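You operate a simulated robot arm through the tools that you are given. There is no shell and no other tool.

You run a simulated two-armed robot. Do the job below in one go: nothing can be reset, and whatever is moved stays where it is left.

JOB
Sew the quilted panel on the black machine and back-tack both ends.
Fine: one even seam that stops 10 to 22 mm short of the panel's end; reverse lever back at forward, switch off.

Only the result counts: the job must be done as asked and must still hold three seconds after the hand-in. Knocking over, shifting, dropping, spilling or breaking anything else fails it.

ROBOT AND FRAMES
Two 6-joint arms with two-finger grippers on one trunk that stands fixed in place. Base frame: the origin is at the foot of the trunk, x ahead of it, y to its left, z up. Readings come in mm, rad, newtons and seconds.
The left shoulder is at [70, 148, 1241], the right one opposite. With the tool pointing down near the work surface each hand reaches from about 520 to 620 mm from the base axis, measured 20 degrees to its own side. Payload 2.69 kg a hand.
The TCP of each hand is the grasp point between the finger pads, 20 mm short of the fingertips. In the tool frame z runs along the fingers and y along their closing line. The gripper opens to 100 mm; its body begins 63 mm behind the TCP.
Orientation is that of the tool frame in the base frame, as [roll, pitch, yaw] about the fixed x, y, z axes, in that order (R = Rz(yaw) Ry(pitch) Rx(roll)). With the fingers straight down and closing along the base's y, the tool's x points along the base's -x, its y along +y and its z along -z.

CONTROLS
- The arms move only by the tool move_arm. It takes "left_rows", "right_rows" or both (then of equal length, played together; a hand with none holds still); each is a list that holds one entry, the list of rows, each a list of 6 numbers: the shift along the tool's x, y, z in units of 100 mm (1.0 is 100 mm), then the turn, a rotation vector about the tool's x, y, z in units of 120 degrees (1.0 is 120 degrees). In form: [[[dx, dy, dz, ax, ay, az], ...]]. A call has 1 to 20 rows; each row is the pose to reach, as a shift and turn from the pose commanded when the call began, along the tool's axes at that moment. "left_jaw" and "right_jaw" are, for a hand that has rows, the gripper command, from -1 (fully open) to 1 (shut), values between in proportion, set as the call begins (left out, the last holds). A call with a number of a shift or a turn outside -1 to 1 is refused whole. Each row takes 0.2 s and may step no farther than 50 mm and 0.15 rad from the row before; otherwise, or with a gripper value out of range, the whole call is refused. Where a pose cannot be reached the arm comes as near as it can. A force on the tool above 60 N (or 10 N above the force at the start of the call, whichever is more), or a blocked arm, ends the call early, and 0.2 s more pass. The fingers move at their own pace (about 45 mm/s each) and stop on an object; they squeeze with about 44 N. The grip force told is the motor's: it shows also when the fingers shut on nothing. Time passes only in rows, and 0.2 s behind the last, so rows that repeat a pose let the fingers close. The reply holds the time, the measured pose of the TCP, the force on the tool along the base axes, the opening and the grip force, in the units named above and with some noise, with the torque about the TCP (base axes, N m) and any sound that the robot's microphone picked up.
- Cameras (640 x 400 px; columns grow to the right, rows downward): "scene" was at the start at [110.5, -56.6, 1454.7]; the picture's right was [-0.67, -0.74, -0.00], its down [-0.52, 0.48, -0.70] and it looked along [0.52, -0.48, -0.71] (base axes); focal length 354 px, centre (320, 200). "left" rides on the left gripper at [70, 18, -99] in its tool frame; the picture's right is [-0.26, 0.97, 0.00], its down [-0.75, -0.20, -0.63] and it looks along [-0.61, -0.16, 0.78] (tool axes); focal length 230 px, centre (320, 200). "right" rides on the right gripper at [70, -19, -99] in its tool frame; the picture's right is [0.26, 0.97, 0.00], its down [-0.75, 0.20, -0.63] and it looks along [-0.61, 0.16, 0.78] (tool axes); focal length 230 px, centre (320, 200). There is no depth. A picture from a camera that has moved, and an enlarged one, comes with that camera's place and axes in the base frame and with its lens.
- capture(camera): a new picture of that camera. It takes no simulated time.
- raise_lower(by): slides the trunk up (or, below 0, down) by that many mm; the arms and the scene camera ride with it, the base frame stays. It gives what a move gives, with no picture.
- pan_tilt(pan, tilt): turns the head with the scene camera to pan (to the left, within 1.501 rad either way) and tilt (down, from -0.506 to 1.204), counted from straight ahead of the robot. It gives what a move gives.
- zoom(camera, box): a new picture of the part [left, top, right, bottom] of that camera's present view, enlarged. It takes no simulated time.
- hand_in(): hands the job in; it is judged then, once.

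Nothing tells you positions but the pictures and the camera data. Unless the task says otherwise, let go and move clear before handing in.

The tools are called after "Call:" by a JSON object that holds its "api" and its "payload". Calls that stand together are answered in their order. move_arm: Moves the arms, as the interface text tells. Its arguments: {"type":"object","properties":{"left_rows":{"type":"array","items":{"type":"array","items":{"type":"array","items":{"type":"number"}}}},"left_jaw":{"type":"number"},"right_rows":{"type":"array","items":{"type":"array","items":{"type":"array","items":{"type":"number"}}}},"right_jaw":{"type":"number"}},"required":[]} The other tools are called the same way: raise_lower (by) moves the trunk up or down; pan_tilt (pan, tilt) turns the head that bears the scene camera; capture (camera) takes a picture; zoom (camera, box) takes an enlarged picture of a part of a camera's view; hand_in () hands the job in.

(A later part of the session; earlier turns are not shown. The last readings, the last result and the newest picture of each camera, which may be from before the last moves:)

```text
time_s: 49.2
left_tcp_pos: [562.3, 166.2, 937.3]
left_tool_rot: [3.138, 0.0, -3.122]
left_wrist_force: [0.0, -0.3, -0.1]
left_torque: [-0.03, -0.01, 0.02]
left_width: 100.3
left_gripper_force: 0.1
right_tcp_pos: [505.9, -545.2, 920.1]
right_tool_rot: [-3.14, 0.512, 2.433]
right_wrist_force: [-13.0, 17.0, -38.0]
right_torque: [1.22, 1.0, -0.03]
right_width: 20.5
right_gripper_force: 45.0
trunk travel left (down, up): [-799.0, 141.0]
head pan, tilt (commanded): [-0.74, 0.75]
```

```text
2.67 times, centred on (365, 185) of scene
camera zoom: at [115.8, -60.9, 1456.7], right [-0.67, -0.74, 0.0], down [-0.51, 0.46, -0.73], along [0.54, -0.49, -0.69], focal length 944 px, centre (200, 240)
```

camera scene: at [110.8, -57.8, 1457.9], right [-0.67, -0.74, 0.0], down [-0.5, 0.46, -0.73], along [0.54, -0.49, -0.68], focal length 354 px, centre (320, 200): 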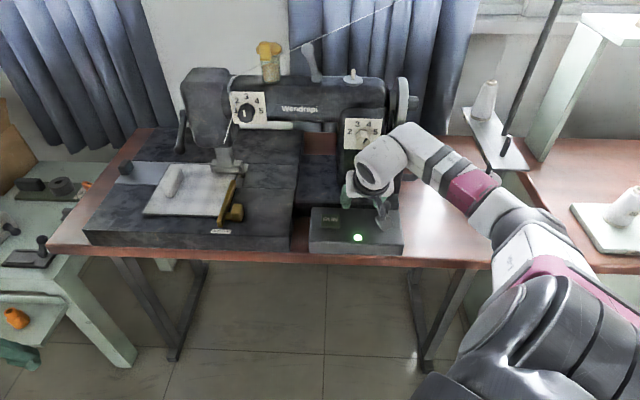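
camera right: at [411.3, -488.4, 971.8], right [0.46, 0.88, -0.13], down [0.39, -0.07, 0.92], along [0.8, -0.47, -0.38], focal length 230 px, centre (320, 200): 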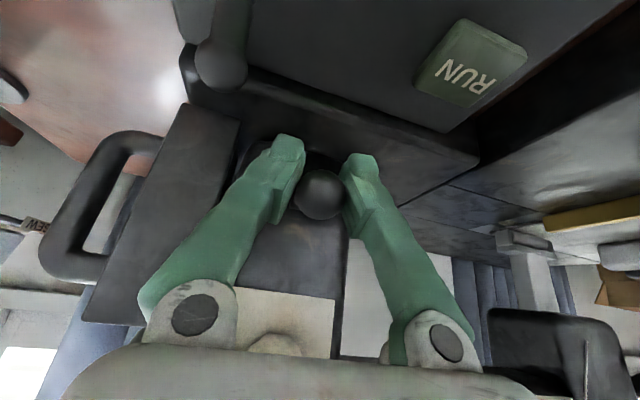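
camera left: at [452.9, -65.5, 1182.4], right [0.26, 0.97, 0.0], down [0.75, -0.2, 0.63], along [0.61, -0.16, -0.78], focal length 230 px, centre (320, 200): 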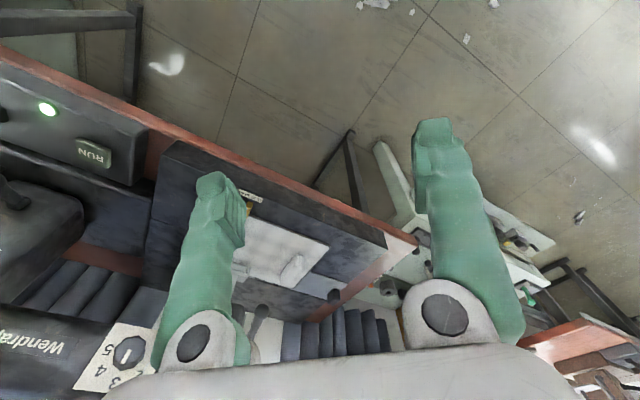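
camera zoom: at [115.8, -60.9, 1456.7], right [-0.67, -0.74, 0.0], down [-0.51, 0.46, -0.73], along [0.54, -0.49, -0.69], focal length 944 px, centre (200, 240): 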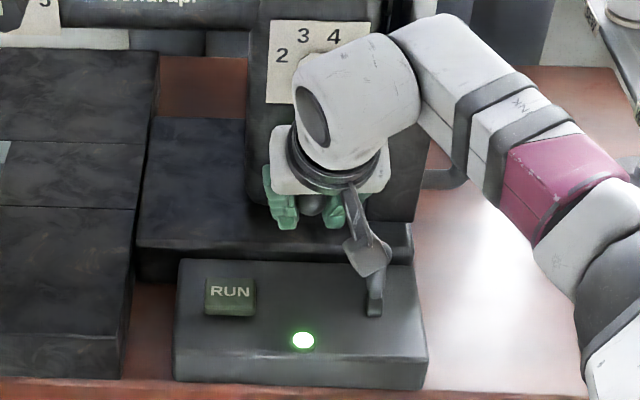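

Upward it is hard against a stop (38 N), so it is at its upper position now, and down is its free direction. I take the load off and press it down farther, about 20 mm, in small steps.

Call:
{"api": "move_arm", "payload": {"right_rows": [[[0.041, 0, 0.069, 0, 0, 0], [0.082, 0, 0.138, 0, 0, 0], [0.102, 0, 0.172, 0, 0, 0], [0.122, 0, 0.207, 0, 0, 0], [0.1425, 0, 0.241, 0, 0, 0]]]}}

Call:
{"api": "capture", "payload": {"camera": "right"}}

Call:
{"api": "zoom", "payload": {"camera": "scene", "box": [310, 110, 420, 260]}}

```text
time_s: 50.4
left_tcp_pos: [557.2, 170.9, 939.6]
left_tool_rot: [-3.139, 0.005, -3.123]
left_wrist_force: [0.5, 0.9, 0.3]
left_torque: [0.0, 0.02, 0.01]
left_width: 100.2
left_gripper_force: 0.1
right_tcp_pos: [505.5, -543.6, 906.0]
right_tool_rot: [-3.139, 0.545, 2.437]
right_wrist_force: [-10.2, 2.2, 12.1]
right_torque: [-0.65, -0.37, -0.21]
right_width: 14.5
right_gripper_force: 40.5
trunk travel left (down, up): [-799.0, 141.0]
head pan, tilt (commanded): [-0.74, 0.75]
```

```text
taken
camera right: at [408.9, -486.4, 955.0], right [0.46, 0.88, -0.13], down [0.37, -0.05, 0.93], along [0.81, -0.47, -0.35], focal length 230 px, centre (320, 200)
```

right: 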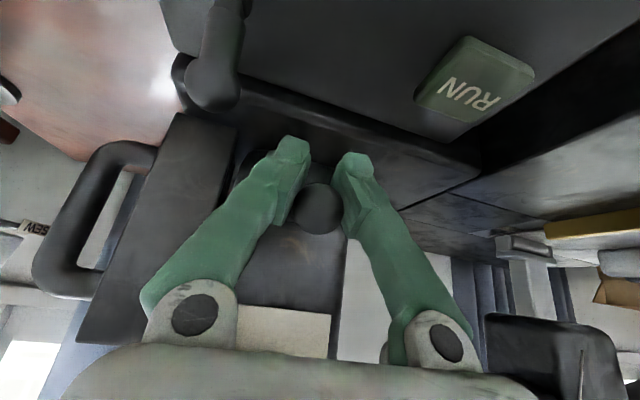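

```text
2.67 times, centred on (365, 185) of scene
camera zoom: at [106.1, -53.4, 1458.6], right [-0.68, -0.74, 0.0], down [-0.5, 0.46, -0.73], along [0.54, -0.5, -0.68], focal length 944 px, centre (200, 240)
```

zoom: 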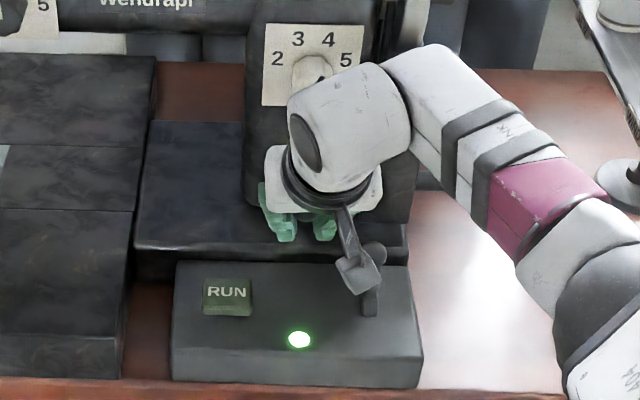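

The fingers slid down around the round knob, so gripping from the sides is poor for pushing. I open, see whether the lever stays where it is, and plan to push it from above with shut fingers.

Call:
{"api": "move_arm", "payload": {"right_rows": [[[0, 0, 0, 0, 0, 0], [0, 0, 0, 0, 0, 0]]], "right_jaw": 0}}

Call:
{"api": "capture", "payload": {"camera": "right"}}

```text
time_s: 51.0
left_tcp_pos: [558.3, 167.4, 938.5]
left_tool_rot: [-3.14, 0.002, -3.124]
left_wrist_force: [0.3, 0.7, 0.2]
left_torque: [-0.02, -0.03, 0.02]
left_width: 100.1
left_gripper_force: 0.0
right_tcp_pos: [505.7, -545.5, 902.9]
right_tool_rot: [3.141, 0.538, 2.435]
right_wrist_force: [0.1, -0.1, -0.2]
right_torque: [-0.04, -0.01, 0.01]
right_width: 50.2
right_gripper_force: 0.1
trunk travel left (down, up): [-799.0, 141.0]
head pan, tilt (commanded): [-0.74, 0.75]
```

```text
taken
camera right: at [410.0, -488.2, 952.0], right [0.46, 0.88, -0.13], down [0.38, -0.06, 0.93], along [0.81, -0.47, -0.36], focal length 230 px, centre (320, 200)
```

right: 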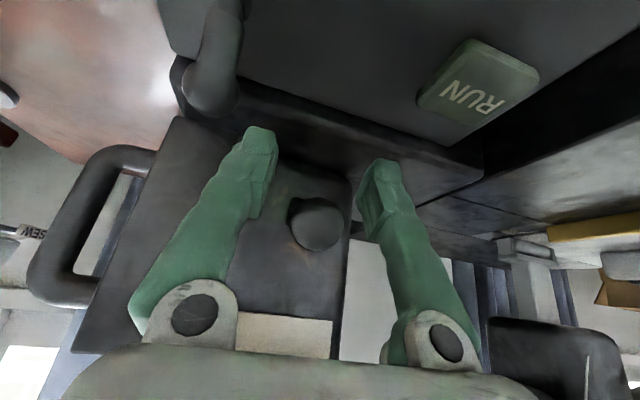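

The knob is back where it started, so the lever is sprung (or must be pressed further). I lift straight up over the knob, shut the fingers above it, and will press from the top.

Call:
{"api": "move_arm", "payload": {"right_rows": [[[-0.1, 0, -0.172, 0, 0, 0], [-0.2, 0, -0.345, 0, 0, 0], [-0.305, 0, -0.517, 0, 0, 0]]]}}

Call:
{"api": "move_arm", "payload": {"right_rows": [[[0, 0, 0, 0, 0, 0], [0, 0, 0, 0, 0, 0], [0, 0, 0, 0, 0, 0]]], "right_jaw": 1}}

Call:
{"api": "capture", "payload": {"camera": "right"}}

Call:
{"api": "zoom", "payload": {"camera": "scene", "box": [310, 90, 420, 240]}}

```text
time_s: 51.8
left_tcp_pos: [560.7, 168.7, 937.8]
left_tool_rot: [3.141, 0.0, -3.121]
left_wrist_force: [0.1, 0.5, 0.0]
left_torque: [-0.03, 0.01, 0.0]
left_width: 100.0
left_gripper_force: 0.2
right_tcp_pos: [505.7, -546.3, 961.1]
right_tool_rot: [3.141, 0.534, 2.436]
right_wrist_force: [0.0, 0.0, -0.4]
right_torque: [0.0, 0.01, 0.0]
right_width: 49.7
right_gripper_force: 0.0
trunk travel left (down, up): [-799.0, 141.0]
head pan, tilt (commanded): [-0.74, 0.75]
```

```text
time_s: 52.6
left_tcp_pos: [559.6, 167.6, 938.6]
left_tool_rot: [-3.14, 0.001, -3.122]
left_wrist_force: [-1.3, 0.1, -0.3]
left_torque: [0.0, 0.01, -0.01]
left_width: 99.9
left_gripper_force: 0.0
right_tcp_pos: [506.7, -545.9, 961.2]
right_tool_rot: [-3.141, 0.535, 2.437]
right_wrist_force: [1.1, -0.6, 0.2]
right_torque: [0.02, -0.01, 0.0]
right_width: 0.2
right_gripper_force: 16.5
trunk travel left (down, up): [-799.0, 141.0]
head pan, tilt (commanded): [-0.74, 0.75]
```

```text
taken
camera right: at [410.9, -488.5, 1010.5], right [0.46, 0.88, -0.13], down [0.38, -0.06, 0.92], along [0.81, -0.47, -0.36], focal length 230 px, centre (320, 200)
```

right: 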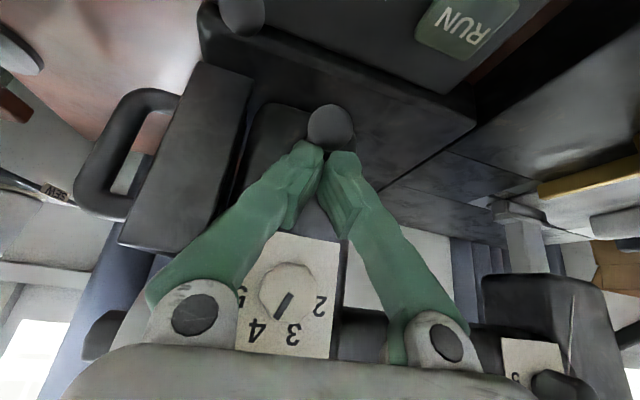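

```text
2.67 times, centred on (365, 165) of scene
camera zoom: at [111.9, -57.6, 1457.8], right [-0.67, -0.74, 0.0], down [-0.5, 0.46, -0.73], along [0.54, -0.49, -0.68], focal length 944 px, centre (200, 293)
```

zoom: 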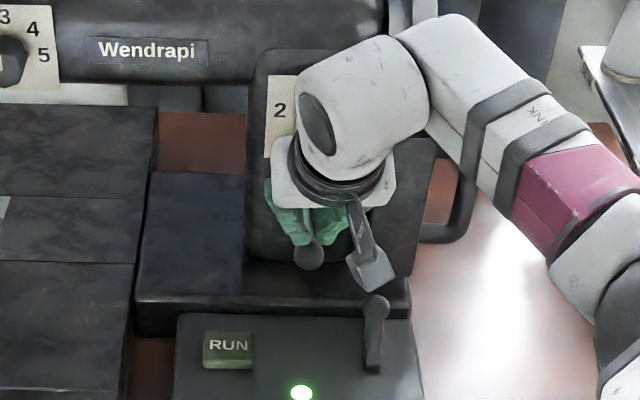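

The shut fingertips hover over the stem just behind the knob, near (514, -552, 944). I press straight down in steps and watch the force.

Call:
{"api": "move_arm", "payload": {"right_rows": [[[0.05, 0, 0.086, 0, 0, 0], [0.1, 0, 0.172, 0, 0, 0], [0.13, 0, 0.224, 0, 0, 0], [0.155, 0, 0.267, 0, 0, 0], [0.18, 0, 0.31, 0, 0, 0]]]}}

Call:
{"api": "capture", "payload": {"camera": "right"}}

Call:
{"api": "zoom", "payload": {"camera": "scene", "box": [310, 90, 420, 240]}}

```text
time_s: 53.8
left_tcp_pos: [560.3, 167.6, 938.0]
left_tool_rot: [3.141, 0.0, -3.123]
left_wrist_force: [-0.2, -0.3, 0.4]
left_torque: [-0.03, -0.01, -0.02]
left_width: 100.1
left_gripper_force: 0.1
right_tcp_pos: [508.0, -546.3, 924.8]
right_tool_rot: [-3.141, 0.536, 2.438]
right_wrist_force: [0.3, -0.6, -0.8]
right_torque: [-0.04, 0.02, -0.02]
right_width: 0.0
right_gripper_force: 29.7
trunk travel left (down, up): [-799.0, 141.0]
head pan, tilt (commanded): [-0.74, 0.75]
```

```text
taken
camera right: at [412.4, -488.5, 974.6], right [0.46, 0.88, -0.13], down [0.38, -0.06, 0.92], along [0.81, -0.47, -0.36], focal length 230 px, centre (320, 200)
```

right: 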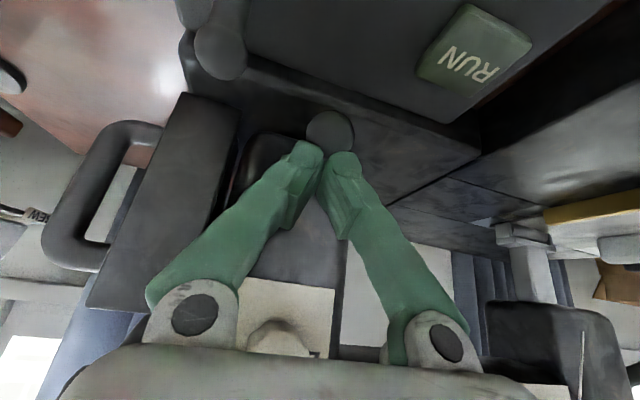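

```text
2.67 times, centred on (365, 165) of scene
camera zoom: at [112.0, -57.5, 1457.8], right [-0.67, -0.74, 0.0], down [-0.5, 0.46, -0.73], along [0.54, -0.49, -0.68], focal length 944 px, centre (200, 293)
```

zoom: 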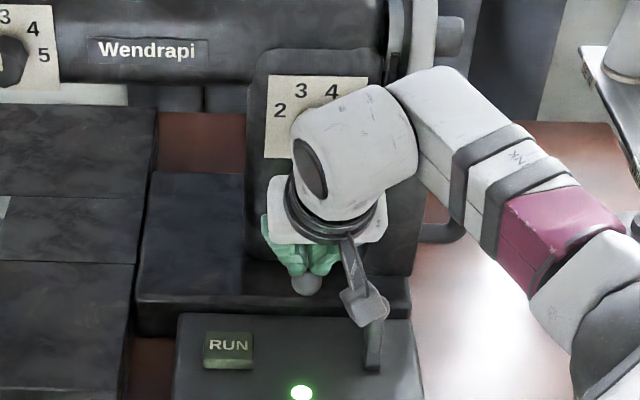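

The lever snapped down and stays there with no force: up is forward, down (knob near z≈889) is reverse. Now I practise putting it back: open the fingers, drop around the knob slightly below its middle, grip and lift.

Call:
{"api": "move_arm", "payload": {"right_rows": [[[-0.04, 0, -0.068, 0, 0, 0], [-0.04, 0, -0.068, 0, 0, 0], [0.04, 0, 0.07, 0, 0, 0], [0.12, 0, 0.2, 0, 0, 0], [0.194, 0, 0.327, 0, 0, 0]]], "right_jaw": 0.2}}

Call:
{"api": "capture", "payload": {"camera": "right"}}

Call:
{"api": "zoom", "payload": {"camera": "scene", "box": [310, 90, 420, 240]}}

```text
time_s: 55.0
left_tcp_pos: [560.8, 167.4, 938.7]
left_tool_rot: [3.14, 0.0, -3.123]
left_wrist_force: [-0.6, 0.1, -0.2]
left_torque: [-0.03, -0.01, 0.02]
left_width: 100.1
left_gripper_force: 0.0
right_tcp_pos: [506.7, -546.8, 887.6]
right_tool_rot: [3.141, 0.536, 2.435]
right_wrist_force: [-0.2, 0.1, 0.1]
right_torque: [0.03, 0.01, -0.02]
right_width: 39.9
right_gripper_force: 0.0
trunk travel left (down, up): [-799.0, 141.0]
head pan, tilt (commanded): [-0.74, 0.75]
```

```text
taken
camera right: at [411.4, -489.0, 936.8], right [0.46, 0.88, -0.13], down [0.38, -0.06, 0.92], along [0.81, -0.47, -0.36], focal length 230 px, centre (320, 200)
```

right: 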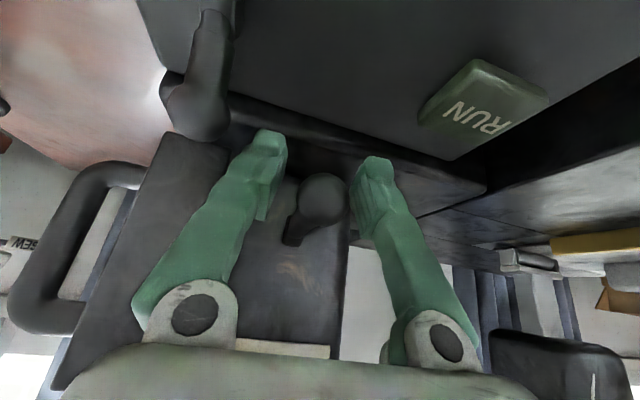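

```text
2.67 times, centred on (365, 165) of scene
camera zoom: at [112.0, -57.7, 1457.8], right [-0.67, -0.74, 0.0], down [-0.5, 0.46, -0.73], along [0.54, -0.49, -0.68], focal length 944 px, centre (200, 293)
```

zoom: 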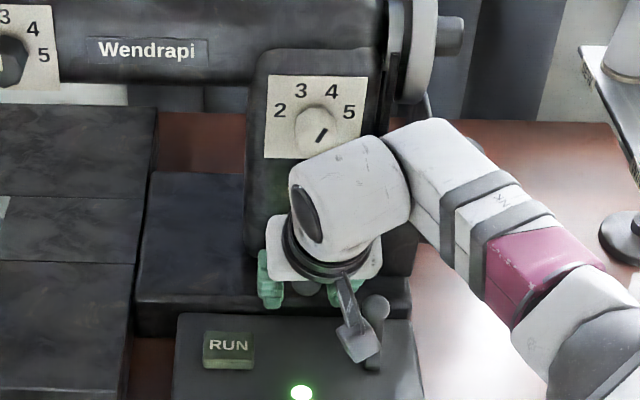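

The knob lies between the fingers, about 6 mm above the grasp point with its stem running up to the slot. I grip and lift about 32 mm back to forward.

Call:
{"api": "move_arm", "payload": {"right_rows": [[[0, 0, 0, 0, 0, 0], [0, 0, 0, 0, 0, 0], [-0.054, 0, -0.092, 0, 0, 0], [-0.108, 0, -0.184, 0, 0, 0], [-0.163, 0, -0.2755, 0, 0, 0]]], "right_jaw": 1}}

Call:
{"api": "capture", "payload": {"camera": "right"}}

```text
time_s: 56.2
left_tcp_pos: [564.1, 163.6, 936.0]
left_tool_rot: [3.135, -0.005, -3.122]
left_wrist_force: [-0.2, 0.1, 0.3]
left_torque: [0.01, -0.04, 0.01]
left_width: 100.0
left_gripper_force: 0.1
right_tcp_pos: [508.0, -547.9, 909.8]
right_tool_rot: [-3.139, 0.519, 2.434]
right_wrist_force: [-1.7, 5.0, -37.9]
right_torque: [0.5, 0.87, 0.11]
right_width: 14.0
right_gripper_force: 40.5
trunk travel left (down, up): [-799.0, 141.0]
head pan, tilt (commanded): [-0.74, 0.75]
```

```text
taken
camera right: at [414.0, -491.1, 960.8], right [0.46, 0.88, -0.13], down [0.39, -0.07, 0.92], along [0.8, -0.47, -0.38], focal length 230 px, centre (320, 200)
```

right: 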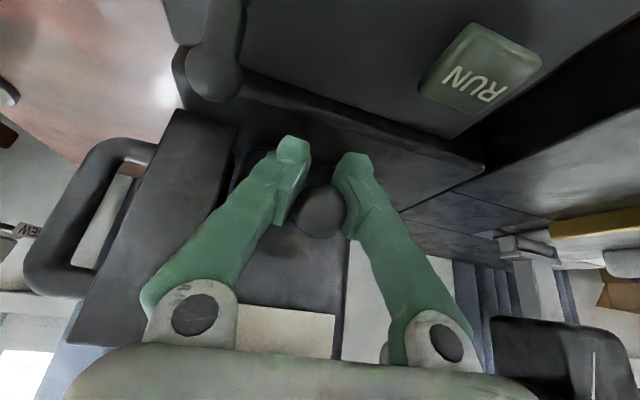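

The lever is back up against its forward stop. I relax the pull, open the fingers and back straight out from the knob.

Call:
{"api": "move_arm", "payload": {"right_rows": [[[0.04, 0, 0.069, 0, 0, 0]]]}}

Call:
{"api": "move_arm", "payload": {"right_rows": [[[0, 0, 0, 0, 0, 0], [0, 0, 0, 0, 0, 0], [0, 0, 0, 0, 0, 0]]], "right_jaw": 0}}

Call:
{"api": "move_arm", "payload": {"right_rows": [[[0.2, 0, -0.12, 0, 0, 0], [0.4, 0, -0.24, 0, 0, 0], [0.5, 0, -0.35, 0, 0, 0]]]}}

Call:
{"api": "capture", "payload": {"camera": "right"}}

Call:
{"api": "zoom", "payload": {"camera": "scene", "box": [290, 90, 450, 260]}}

```text
time_s: 56.6
left_tcp_pos: [563.1, 165.3, 939.2]
left_tool_rot: [3.138, -0.002, -3.123]
left_wrist_force: [0.0, -0.6, 0.3]
left_torque: [0.0, 0.0, 0.0]
left_width: 99.9
left_gripper_force: 0.0
right_tcp_pos: [508.8, -548.2, 909.9]
right_tool_rot: [-3.141, 0.528, 2.434]
right_wrist_force: [-3.9, 4.6, -21.2]
right_torque: [0.71, 1.13, -0.32]
right_width: 14.2
right_gripper_force: 40.5
trunk travel left (down, up): [-799.0, 141.0]
head pan, tilt (commanded): [-0.74, 0.75]
```

```text
time_s: 57.4
left_tcp_pos: [560.3, 168.2, 938.1]
left_tool_rot: [-3.141, 0.003, -3.121]
left_wrist_force: [0.4, -0.2, -0.1]
left_torque: [0.0, 0.02, 0.03]
left_width: 100.0
left_gripper_force: 0.1
right_tcp_pos: [508.0, -545.9, 912.7]
right_tool_rot: [3.14, 0.538, 2.437]
right_wrist_force: [0.4, -0.8, -0.1]
right_torque: [0.02, 0.01, 0.02]
right_width: 50.0
right_gripper_force: 0.0
trunk travel left (down, up): [-799.0, 141.0]
head pan, tilt (commanded): [-0.74, 0.75]
```

```text
time_s: 58.2
left_tcp_pos: [559.8, 168.7, 938.1]
left_tool_rot: [3.141, 0.001, -3.122]
left_wrist_force: [0.4, -0.4, 0.1]
left_torque: [0.0, 0.02, 0.0]
left_width: 99.8
left_gripper_force: 0.1
right_tcp_pos: [462.0, -506.2, 917.1]
right_tool_rot: [-3.141, 0.534, 2.436]
right_wrist_force: [-0.3, 0.3, -0.4]
right_torque: [0.01, 0.02, -0.01]
right_width: 50.0
right_gripper_force: 0.1
trunk travel left (down, up): [-799.0, 141.0]
head pan, tilt (commanded): [-0.74, 0.75]
```

```text
taken
camera right: at [365.3, -449.1, 966.2], right [0.46, 0.88, -0.13], down [0.38, -0.06, 0.92], along [0.81, -0.47, -0.36], focal length 230 px, centre (320, 200)
```

right: 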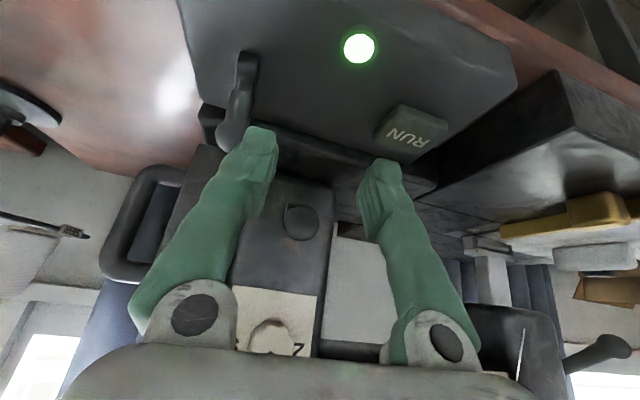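

```text
2.35 times, centred on (370, 175) of scene
camera zoom: at [111.5, -57.1, 1457.9], right [-0.67, -0.74, 0.0], down [-0.5, 0.46, -0.73], along [0.54, -0.49, -0.68], focal length 833 px, centre (202, 259)
```

zoom: 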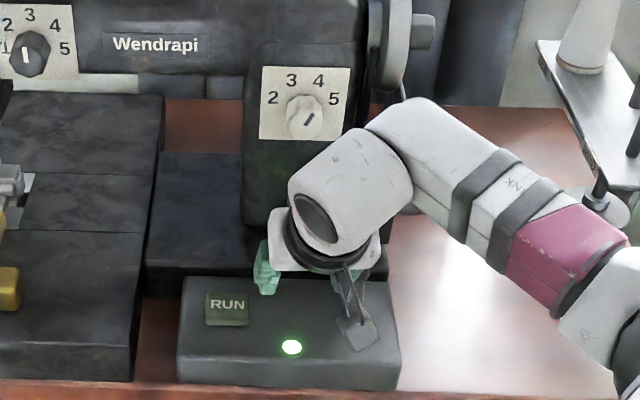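

The lever is at forward again and I have the routine for both flips. I shut the fingers and move over RUN (centre about (529, -471)), stopping 30 mm above it.

Call:
{"api": "move_arm", "payload": {"right_rows": [[[0.004, 0.25, 0.1, 0, 0, 0], [0.008, 0.5, 0.24, 0, 0, 0], [0.012, 0.702, 0.365, 0, 0, 0]]], "right_jaw": 1}}

Call:
{"api": "capture", "payload": {"camera": "right"}}

Call:
{"api": "zoom", "payload": {"camera": "scene", "box": [130, 140, 270, 250]}}

Call:
{"api": "zoom", "payload": {"camera": "scene", "box": [290, 150, 410, 260]}}

```text
time_s: 59.0
left_tcp_pos: [562.0, 169.1, 937.9]
left_tool_rot: [-3.139, 0.001, -3.123]
left_wrist_force: [-0.4, 0.6, -0.6]
left_torque: [-0.01, 0.0, 0.03]
left_width: 99.7
left_gripper_force: 0.0
right_tcp_pos: [519.3, -463.4, 884.5]
right_tool_rot: [-3.141, 0.536, 2.437]
right_wrist_force: [0.4, 0.1, 0.0]
right_torque: [-0.03, 0.02, 0.0]
right_width: 0.0
right_gripper_force: 16.1
trunk travel left (down, up): [-799.0, 141.0]
head pan, tilt (commanded): [-0.74, 0.75]
```

```text
taken
camera right: at [424.3, -406.3, 933.0], right [0.46, 0.88, -0.13], down [0.38, -0.06, 0.92], along [0.81, -0.47, -0.36], focal length 230 px, centre (320, 200)
```

right: 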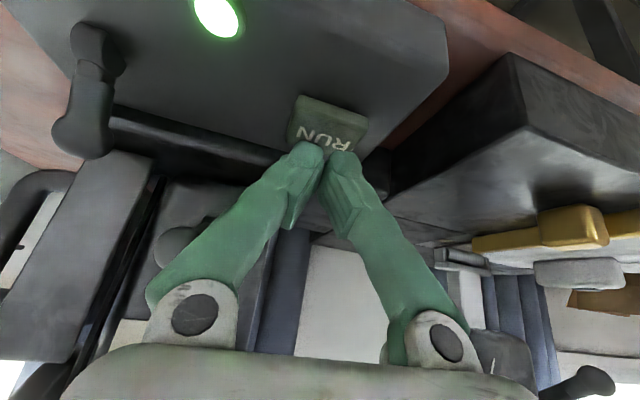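

```text
3.64 times, centred on (200, 195) of scene
camera zoom: at [112.4, -57.2, 1457.8], right [-0.67, -0.74, 0.0], down [-0.5, 0.46, -0.73], along [0.54, -0.49, -0.68], focal length 1287 px, centre (756, 218)
```

zoom: 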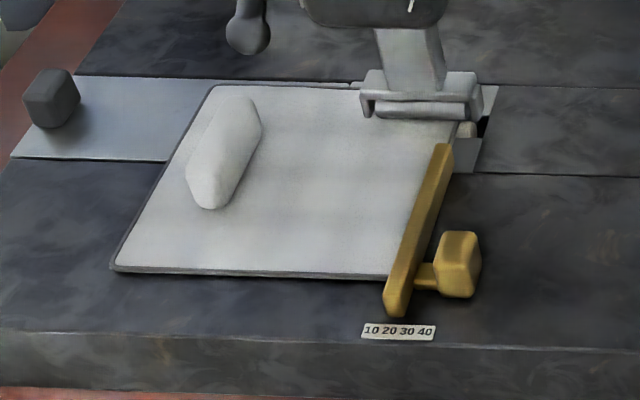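

```text
3.64 times, centred on (350, 205) of scene
camera zoom: at [112.4, -57.2, 1457.8], right [-0.67, -0.74, 0.0], down [-0.5, 0.46, -0.73], along [0.54, -0.49, -0.68], focal length 1287 px, centre (211, 182)
```

zoom: 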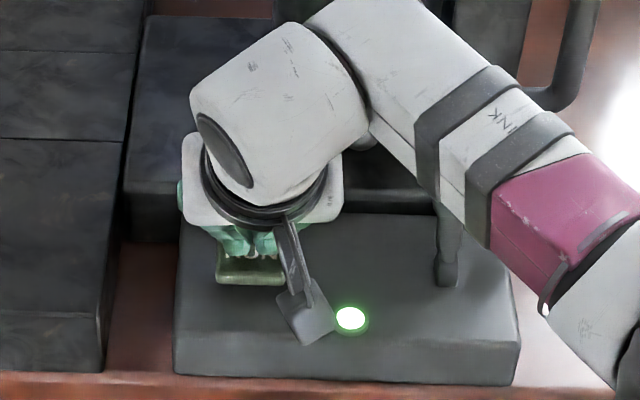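

The fingertips are lined up over RUN with about 30 mm to go. I lower to just above the button first.

Call:
{"api": "move_arm", "payload": {"right_rows": [[[0.065, 0, 0.11, 0, 0, 0], [0.13, 0, 0.22, 0, 0, 0]]]}}

Call:
{"api": "capture", "payload": {"camera": "right"}}

```text
time_s: 59.6
left_tcp_pos: [560.7, 167.9, 938.4]
left_tool_rot: [-3.139, 0.002, -3.124]
left_wrist_force: [-0.5, 0.9, -0.4]
left_torque: [0.01, 0.03, 0.01]
left_width: 100.5
left_gripper_force: 0.2
right_tcp_pos: [518.9, -463.5, 859.6]
right_tool_rot: [3.141, 0.538, 2.435]
right_wrist_force: [0.5, -1.3, 2.4]
right_torque: [-0.01, -0.03, -0.04]
right_width: 6.0
right_gripper_force: 29.3
trunk travel left (down, up): [-799.0, 141.0]
head pan, tilt (commanded): [-0.74, 0.75]
heard: click
```

```text
taken
camera right: at [422.8, -407.0, 908.2], right [0.46, 0.88, -0.13], down [0.37, -0.06, 0.93], along [0.81, -0.47, -0.36], focal length 230 px, centre (320, 200)
```

right: 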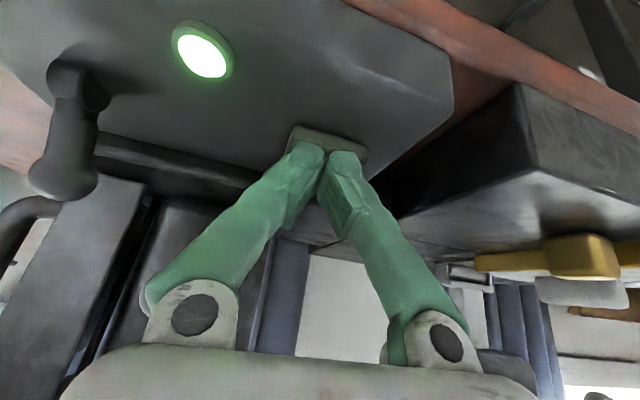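

I heard a click: the button is pressed already. I check the panel right away.

Call:
{"api": "zoom", "payload": {"camera": "scene", "box": [130, 140, 270, 250]}}

Call:
{"api": "capture", "payload": {"camera": "scene"}}

```text
3.64 times, centred on (200, 195) of scene
camera zoom: at [111.4, -57.3, 1457.9], right [-0.67, -0.74, 0.0], down [-0.5, 0.46, -0.73], along [0.54, -0.49, -0.68], focal length 1287 px, centre (756, 218)
```

zoom: 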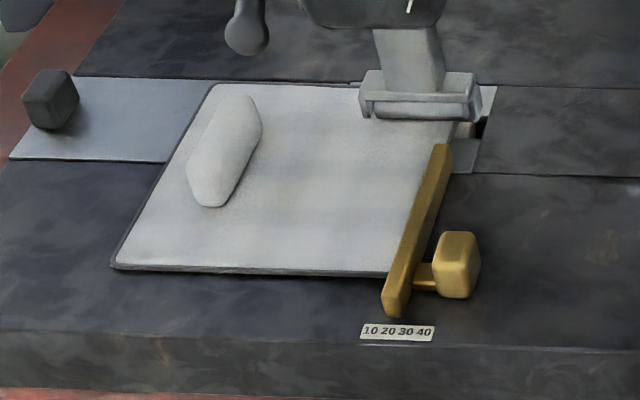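

```text
taken
camera scene: at [111.4, -57.3, 1457.9], right [-0.67, -0.74, 0.0], down [-0.5, 0.46, -0.73], along [0.54, -0.49, -0.68], focal length 354 px, centre (320, 200)
```

scene: 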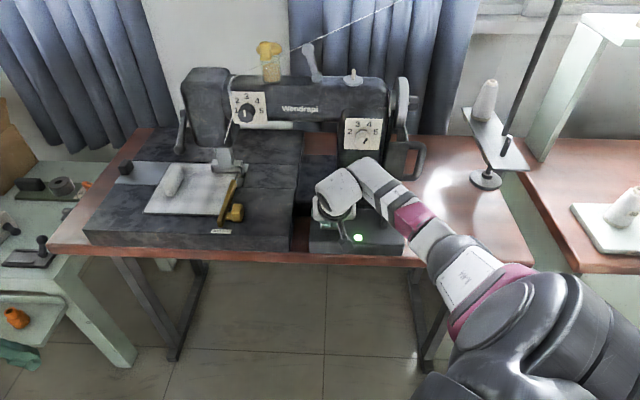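

The panel's near edge has shifted a few millimetres away, so it has begun to feed forward. I lift off the button to learn whether it keeps running.

Call:
{"api": "move_arm", "payload": {"right_rows": [[[-0.1, 0, -0.17, 0, 0, 0]]]}}

Call:
{"api": "zoom", "payload": {"camera": "scene", "box": [130, 140, 270, 250]}}

Call:
{"api": "zoom", "payload": {"camera": "scene", "box": [290, 150, 410, 260]}}

```text
time_s: 60.0
left_tcp_pos: [560.7, 167.6, 938.9]
left_tool_rot: [-3.14, 0.002, -3.123]
left_wrist_force: [-0.4, -0.2, 0.3]
left_torque: [-0.03, 0.0, 0.01]
left_width: 100.0
left_gripper_force: 0.0
right_tcp_pos: [518.7, -464.0, 878.6]
right_tool_rot: [-3.141, 0.537, 2.438]
right_wrist_force: [-0.3, -0.4, -0.5]
right_torque: [-0.01, 0.0, 0.0]
right_width: 0.0
right_gripper_force: 29.2
trunk travel left (down, up): [-799.0, 141.0]
head pan, tilt (commanded): [-0.74, 0.75]
```

```text
3.64 times, centred on (200, 195) of scene
camera zoom: at [111.6, -57.4, 1457.8], right [-0.67, -0.74, 0.0], down [-0.5, 0.46, -0.73], along [0.54, -0.49, -0.68], focal length 1287 px, centre (756, 218)
```

zoom: 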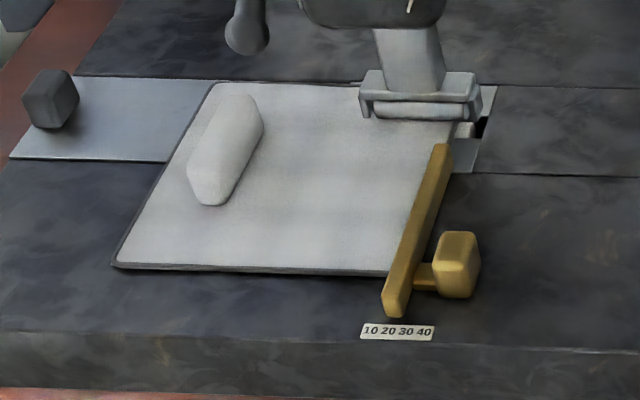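

```text
3.64 times, centred on (350, 205) of scene
camera zoom: at [111.6, -57.4, 1457.8], right [-0.67, -0.74, 0.0], down [-0.5, 0.46, -0.73], along [0.54, -0.49, -0.68], focal length 1287 px, centre (211, 182)
```

zoom: 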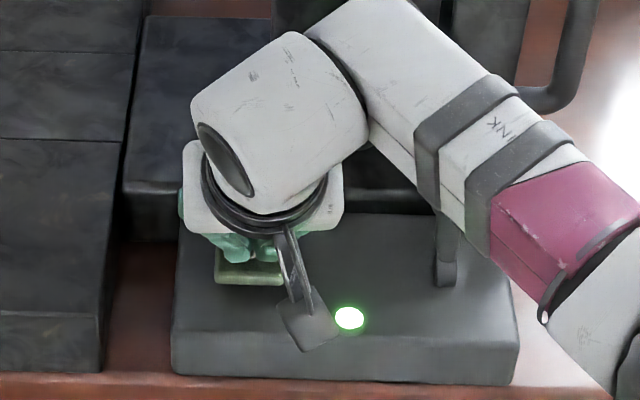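

Both the edge and the block crept forward a little, so I need a finer measure. I take strongly enlarged views of the panel's near-left corner before and after a short wait.

Call:
{"api": "zoom", "payload": {"camera": "scene", "box": [140, 195, 190, 225]}}

Call:
{"api": "move_arm", "payload": {"right_rows": [[[0, 0, 0, 0, 0, 0]]]}}

Call:
{"api": "zoom", "payload": {"camera": "scene", "box": [140, 195, 190, 225]}}

```text
12.80 times, centred on (165, 210) of scene
camera zoom: at [111.6, -57.4, 1457.8], right [-0.67, -0.74, 0.0], down [-0.5, 0.46, -0.73], along [0.54, -0.49, -0.68], focal length 4531 px, centre (2304, 72)
```

zoom: 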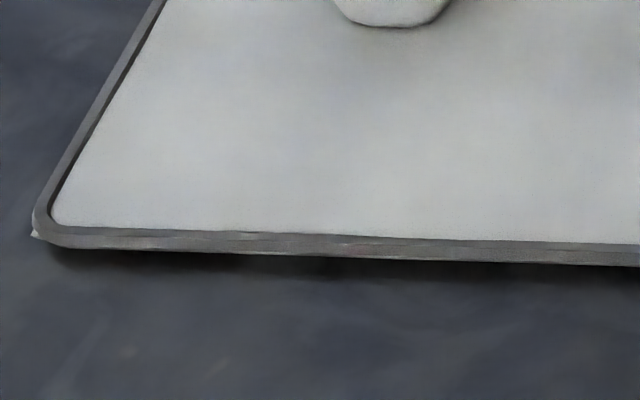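

```text
time_s: 60.4
left_tcp_pos: [559.2, 168.3, 938.3]
left_tool_rot: [-3.141, 0.001, -3.123]
left_wrist_force: [0.6, 0.3, 0.2]
left_torque: [-0.03, -0.03, 0.04]
left_width: 100.2
left_gripper_force: 0.0
right_tcp_pos: [519.1, -464.3, 880.2]
right_tool_rot: [-3.14, 0.535, 2.436]
right_wrist_force: [0.8, 0.3, -0.1]
right_torque: [0.02, 0.01, -0.02]
right_width: 0.0
right_gripper_force: 29.2
trunk travel left (down, up): [-799.0, 141.0]
head pan, tilt (commanded): [-0.74, 0.75]
```

```text
12.80 times, centred on (165, 210) of scene
camera zoom: at [111.9, -57.6, 1457.8], right [-0.67, -0.74, 0.0], down [-0.5, 0.46, -0.73], along [0.54, -0.49, -0.68], focal length 4531 px, centre (2304, 72)
```

zoom: 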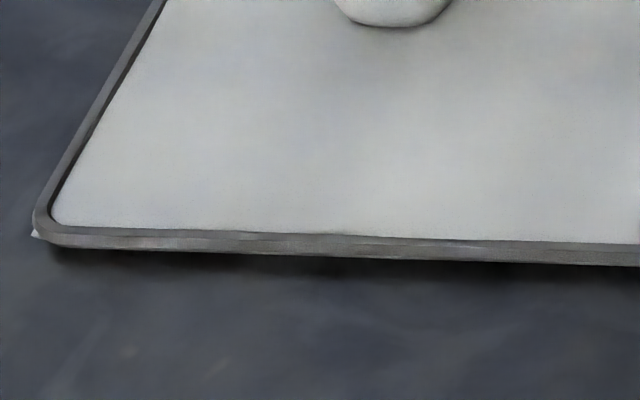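

The panel stands still now: RUN works only while it is held, so I can flip the lever at leisure with the machine stopped. I look closely at the foot and the panel behind it for stitches and the needle's place.

Call:
{"api": "zoom", "payload": {"camera": "scene", "box": [195, 135, 255, 175]}}

Call:
{"api": "zoom", "payload": {"camera": "scene", "box": [200, 190, 250, 240]}}

Call:
{"api": "zoom", "payload": {"camera": "right", "box": [400, 200, 560, 330]}}

```text
10.00 times, centred on (225, 155) of scene
camera zoom: at [111.9, -57.6, 1457.8], right [-0.67, -0.74, 0.0], down [-0.5, 0.46, -0.73], along [0.54, -0.49, -0.68], focal length 3540 px, centre (1270, 650)
```

zoom: 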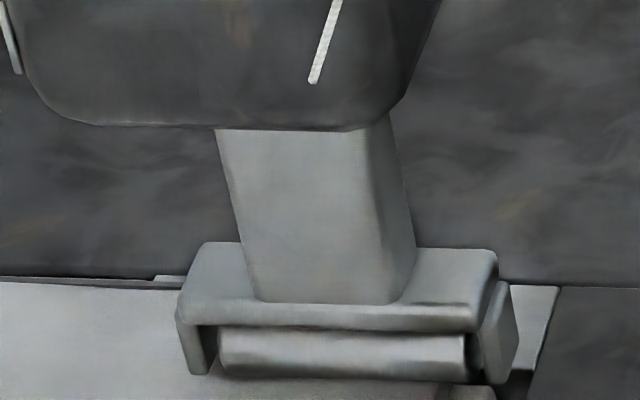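

```text
8.00 times, centred on (225, 215) of scene
camera zoom: at [111.9, -57.6, 1457.8], right [-0.67, -0.74, 0.0], down [-0.5, 0.46, -0.73], along [0.54, -0.49, -0.68], focal length 2832 px, centre (1080, 80)
```

zoom: 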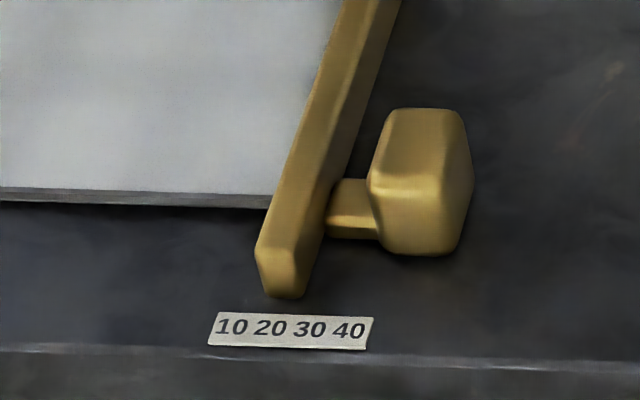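

```text
3.08 times, centred on (480, 265) of right
camera zoom: at [422.8, -406.3, 928.2], right [0.46, 0.88, -0.13], down [0.38, -0.06, 0.92], along [0.81, -0.47, -0.36], focal length 708 px, centre (-172, 0)
```

zoom: 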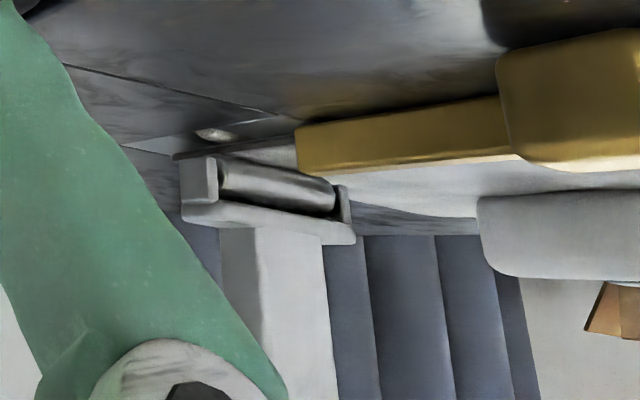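

RUN is a dead-man button, so I can sew in measured bursts. The foot's front legs are near v≈867 (along-machine coordinate) and the panel's near edge was at v≈709; I now sew a burst of about 0.6 s and measure the feed.

Call:
{"api": "move_arm", "payload": {"right_rows": [[[0.11, 0, 0.187, 0, 0, 0], [0.11, 0, 0.187, 0, 0, 0], [0.11, 0, 0.187, 0, 0, 0], [0.11, 0, 0.187, 0, 0, 0], [0.0, 0, 0.0, 0, 0, 0]]]}}

Call:
{"api": "zoom", "payload": {"camera": "scene", "box": [140, 195, 190, 225]}}

Call:
{"api": "zoom", "payload": {"camera": "scene", "box": [200, 190, 250, 240]}}

Call:
{"api": "zoom", "payload": {"camera": "scene", "box": [195, 135, 255, 175]}}

```text
time_s: 61.6
left_tcp_pos: [560.0, 169.3, 938.4]
left_tool_rot: [-3.141, 0.003, -3.12]
left_wrist_force: [0.0, 0.4, 0.7]
left_torque: [-0.06, 0.02, -0.02]
left_width: 99.9
left_gripper_force: 0.0
right_tcp_pos: [518.6, -463.6, 879.1]
right_tool_rot: [3.142, 0.538, 2.438]
right_wrist_force: [0.4, -0.7, -0.4]
right_torque: [-0.03, 0.01, 0.01]
right_width: 0.0
right_gripper_force: 29.5
trunk travel left (down, up): [-799.0, 141.0]
head pan, tilt (commanded): [-0.74, 0.75]
heard: click
```

```text
12.80 times, centred on (165, 210) of scene
camera zoom: at [111.5, -57.3, 1457.8], right [-0.67, -0.74, 0.0], down [-0.5, 0.46, -0.73], along [0.54, -0.49, -0.68], focal length 4531 px, centre (2304, 72)
```

zoom: 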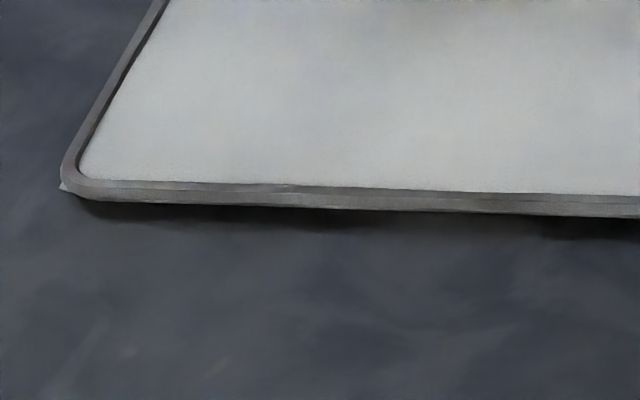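

```text
8.00 times, centred on (225, 215) of scene
camera zoom: at [111.5, -57.3, 1457.8], right [-0.67, -0.74, 0.0], down [-0.5, 0.46, -0.73], along [0.54, -0.49, -0.68], focal length 2832 px, centre (1080, 80)
```

zoom: 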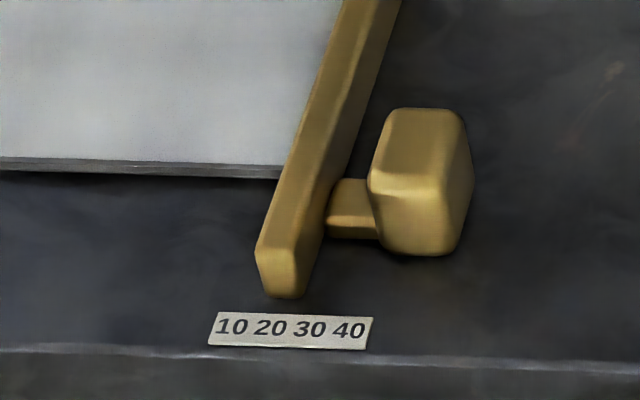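

```text
10.00 times, centred on (225, 155) of scene
camera zoom: at [111.5, -57.3, 1457.8], right [-0.67, -0.74, 0.0], down [-0.5, 0.46, -0.73], along [0.54, -0.49, -0.68], focal length 3540 px, centre (1270, 650)
```

zoom: 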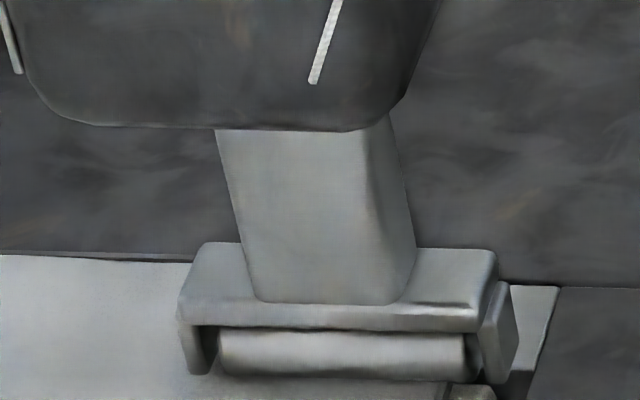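

That burst fed 13 mm forward (about 20 mm/s), so roughly 18 mm are sewn, straight along the guide. Now I go over to the lever with the machine stopped and press it down to reverse.

Call:
{"api": "move_arm", "payload": {"right_rows": [[[-0.15, 0, -0.26, 0, 0, 0], [-0.305, 0, -0.517, 0, 0, 0], [-0.5, -0.25, -0.5, 0, 0, 0], [-0.65, -0.5, -0.49, 0, 0, 0], [-0.802, -0.701, -0.479, 0, 0, 0]]]}}

Call:
{"api": "capture", "payload": {"camera": "right"}}

```text
time_s: 62.8
left_tcp_pos: [559.9, 167.8, 939.3]
left_tool_rot: [-3.14, 0.003, -3.125]
left_wrist_force: [0.4, -0.4, 0.2]
left_torque: [-0.03, -0.01, 0.0]
left_width: 100.3
left_gripper_force: 0.0
right_tcp_pos: [507.9, -547.3, 961.7]
right_tool_rot: [3.14, 0.535, 2.438]
right_wrist_force: [0.0, 0.4, -0.7]
right_torque: [0.03, 0.0, -0.01]
right_width: 0.0
right_gripper_force: 29.9
trunk travel left (down, up): [-799.0, 141.0]
head pan, tilt (commanded): [-0.74, 0.75]
```

```text
taken
camera right: at [411.6, -489.5, 1011.6], right [0.46, 0.88, -0.13], down [0.38, -0.06, 0.92], along [0.81, -0.47, -0.36], focal length 230 px, centre (320, 200)
```

right: 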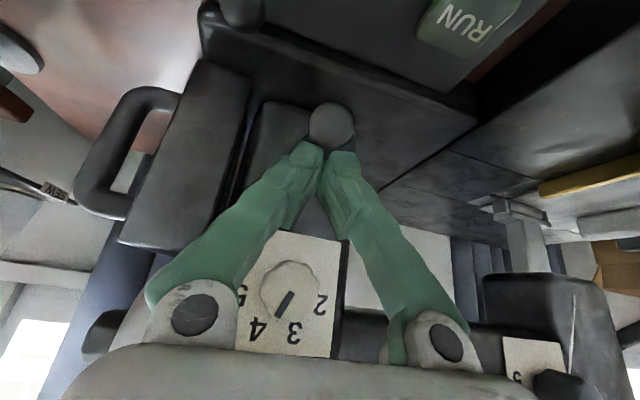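

The fingertips are over the lever stem again, exactly as before. I press it down the same 37 mm and come back up.

Call:
{"api": "move_arm", "payload": {"right_rows": [[[0.05, 0, 0.086, 0, 0, 0], [0.1, 0, 0.172, 0, 0, 0], [0.13, 0, 0.224, 0, 0, 0], [0.155, 0, 0.267, 0, 0, 0], [0.18, 0, 0.31, 0, 0, 0], [0.1, 0, 0.172, 0, 0, 0], [0, 0, 0, 0, 0, 0]]]}}

Call:
{"api": "capture", "payload": {"camera": "right"}}

Call:
{"api": "zoom", "payload": {"camera": "scene", "box": [310, 90, 420, 240]}}

```text
time_s: 64.4
left_tcp_pos: [561.1, 168.5, 938.7]
left_tool_rot: [3.141, 0.002, -3.121]
left_wrist_force: [0.0, 0.2, 0.4]
left_torque: [-0.03, 0.0, 0.02]
left_width: 100.1
left_gripper_force: 0.0
right_tcp_pos: [507.5, -547.3, 963.2]
right_tool_rot: [-3.141, 0.537, 2.436]
right_wrist_force: [-0.4, -0.4, -0.2]
right_torque: [-0.02, -0.05, -0.01]
right_width: 0.0
right_gripper_force: 29.5
trunk travel left (down, up): [-799.0, 141.0]
head pan, tilt (commanded): [-0.74, 0.75]
```

```text
taken
camera right: at [411.7, -489.6, 1011.3], right [0.46, 0.88, -0.13], down [0.38, -0.06, 0.92], along [0.81, -0.47, -0.36], focal length 230 px, centre (320, 200)
```

right: 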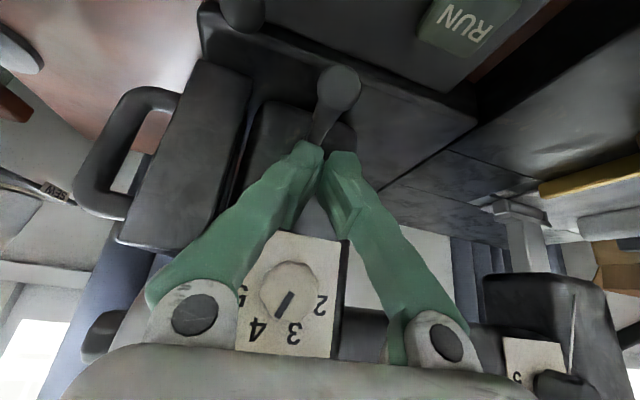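

```text
2.67 times, centred on (365, 165) of scene
camera zoom: at [111.2, -57.1, 1457.9], right [-0.67, -0.74, 0.0], down [-0.5, 0.46, -0.73], along [0.54, -0.49, -0.68], focal length 944 px, centre (200, 293)
```

zoom: 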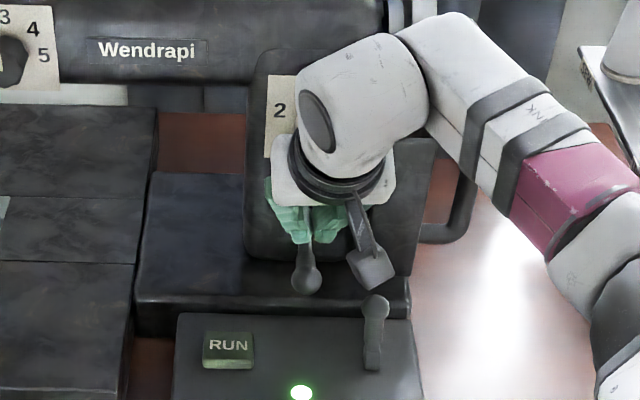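

The lever stays down in reverse. I return above RUN and sew a reverse burst of about 9 mm.

Call:
{"api": "move_arm", "payload": {"right_rows": [[[0.152, 0.2, -0.01, 0, 0, 0], [0.302, 0.451, -0.02, 0, 0, 0], [0.497, 0.701, -0.038, 0, 0, 0], [0.65, 0.701, 0.22, 0, 0, 0], [0.802, 0.701, 0.479, 0, 0, 0]]]}}

Call:
{"api": "capture", "payload": {"camera": "right"}}

```text
time_s: 65.6
left_tcp_pos: [560.6, 167.7, 939.0]
left_tool_rot: [-3.141, -0.001, -3.123]
left_wrist_force: [-0.2, -0.3, -0.4]
left_torque: [0.02, 0.01, 0.02]
left_width: 100.1
left_gripper_force: 0.1
right_tcp_pos: [518.6, -466.4, 877.6]
right_tool_rot: [3.142, 0.536, 2.437]
right_wrist_force: [-0.2, 0.6, -0.6]
right_torque: [0.0, -0.03, 0.01]
right_width: 0.0
right_gripper_force: 30.1
trunk travel left (down, up): [-799.0, 141.0]
head pan, tilt (commanded): [-0.74, 0.75]
```

```text
taken
camera right: at [424.2, -408.5, 927.7], right [0.46, 0.88, -0.13], down [0.38, -0.06, 0.92], along [0.81, -0.47, -0.36], focal length 230 px, centre (320, 200)
```

right: 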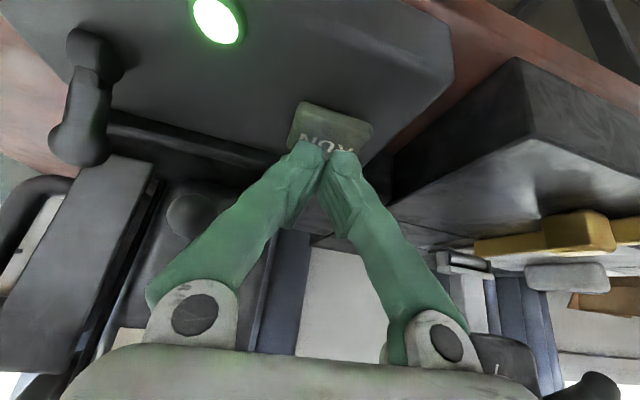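

I'm back over RUN; now the reverse burst.

Call:
{"api": "move_arm", "payload": {"right_rows": [[[0.105, 0, 0.178, 0, 0, 0], [0.105, 0, 0.178, 0, 0, 0], [0.105, 0, 0.178, 0, 0, 0], [0.0, 0, 0.0, 0, 0, 0]]]}}

Call:
{"api": "zoom", "payload": {"camera": "scene", "box": [140, 195, 190, 225]}}

Call:
{"api": "zoom", "payload": {"camera": "scene", "box": [200, 190, 250, 240]}}

```text
time_s: 66.6
left_tcp_pos: [559.7, 168.6, 938.9]
left_tool_rot: [-3.141, 0.002, -3.121]
left_wrist_force: [0.2, 0.5, 0.2]
left_torque: [-0.01, 0.01, 0.01]
left_width: 100.0
left_gripper_force: 0.1
right_tcp_pos: [519.3, -464.1, 878.5]
right_tool_rot: [-3.142, 0.536, 2.437]
right_wrist_force: [0.2, 0.3, 0.9]
right_torque: [0.02, 0.01, 0.01]
right_width: 0.3
right_gripper_force: 29.3
trunk travel left (down, up): [-799.0, 141.0]
head pan, tilt (commanded): [-0.74, 0.75]
heard: click
```

```text
12.80 times, centred on (165, 210) of scene
camera zoom: at [111.5, -57.4, 1457.8], right [-0.67, -0.74, 0.0], down [-0.5, 0.46, -0.73], along [0.54, -0.49, -0.68], focal length 4531 px, centre (2304, 72)
```

zoom: 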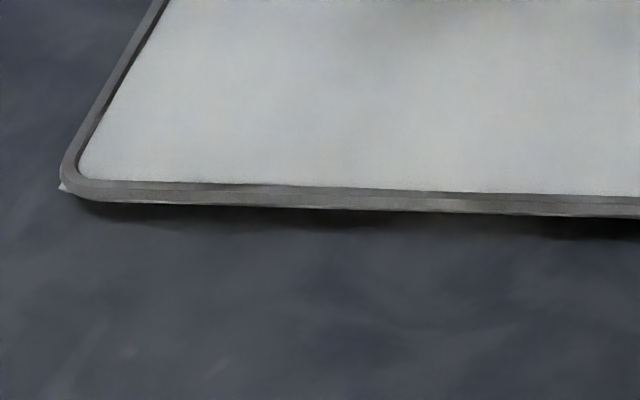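

```text
8.00 times, centred on (225, 215) of scene
camera zoom: at [111.5, -57.4, 1457.8], right [-0.67, -0.74, 0.0], down [-0.5, 0.46, -0.73], along [0.54, -0.49, -0.68], focal length 2832 px, centre (1080, 80)
```

zoom: 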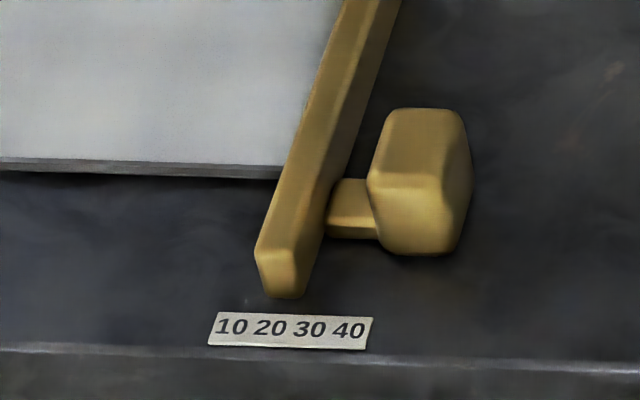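

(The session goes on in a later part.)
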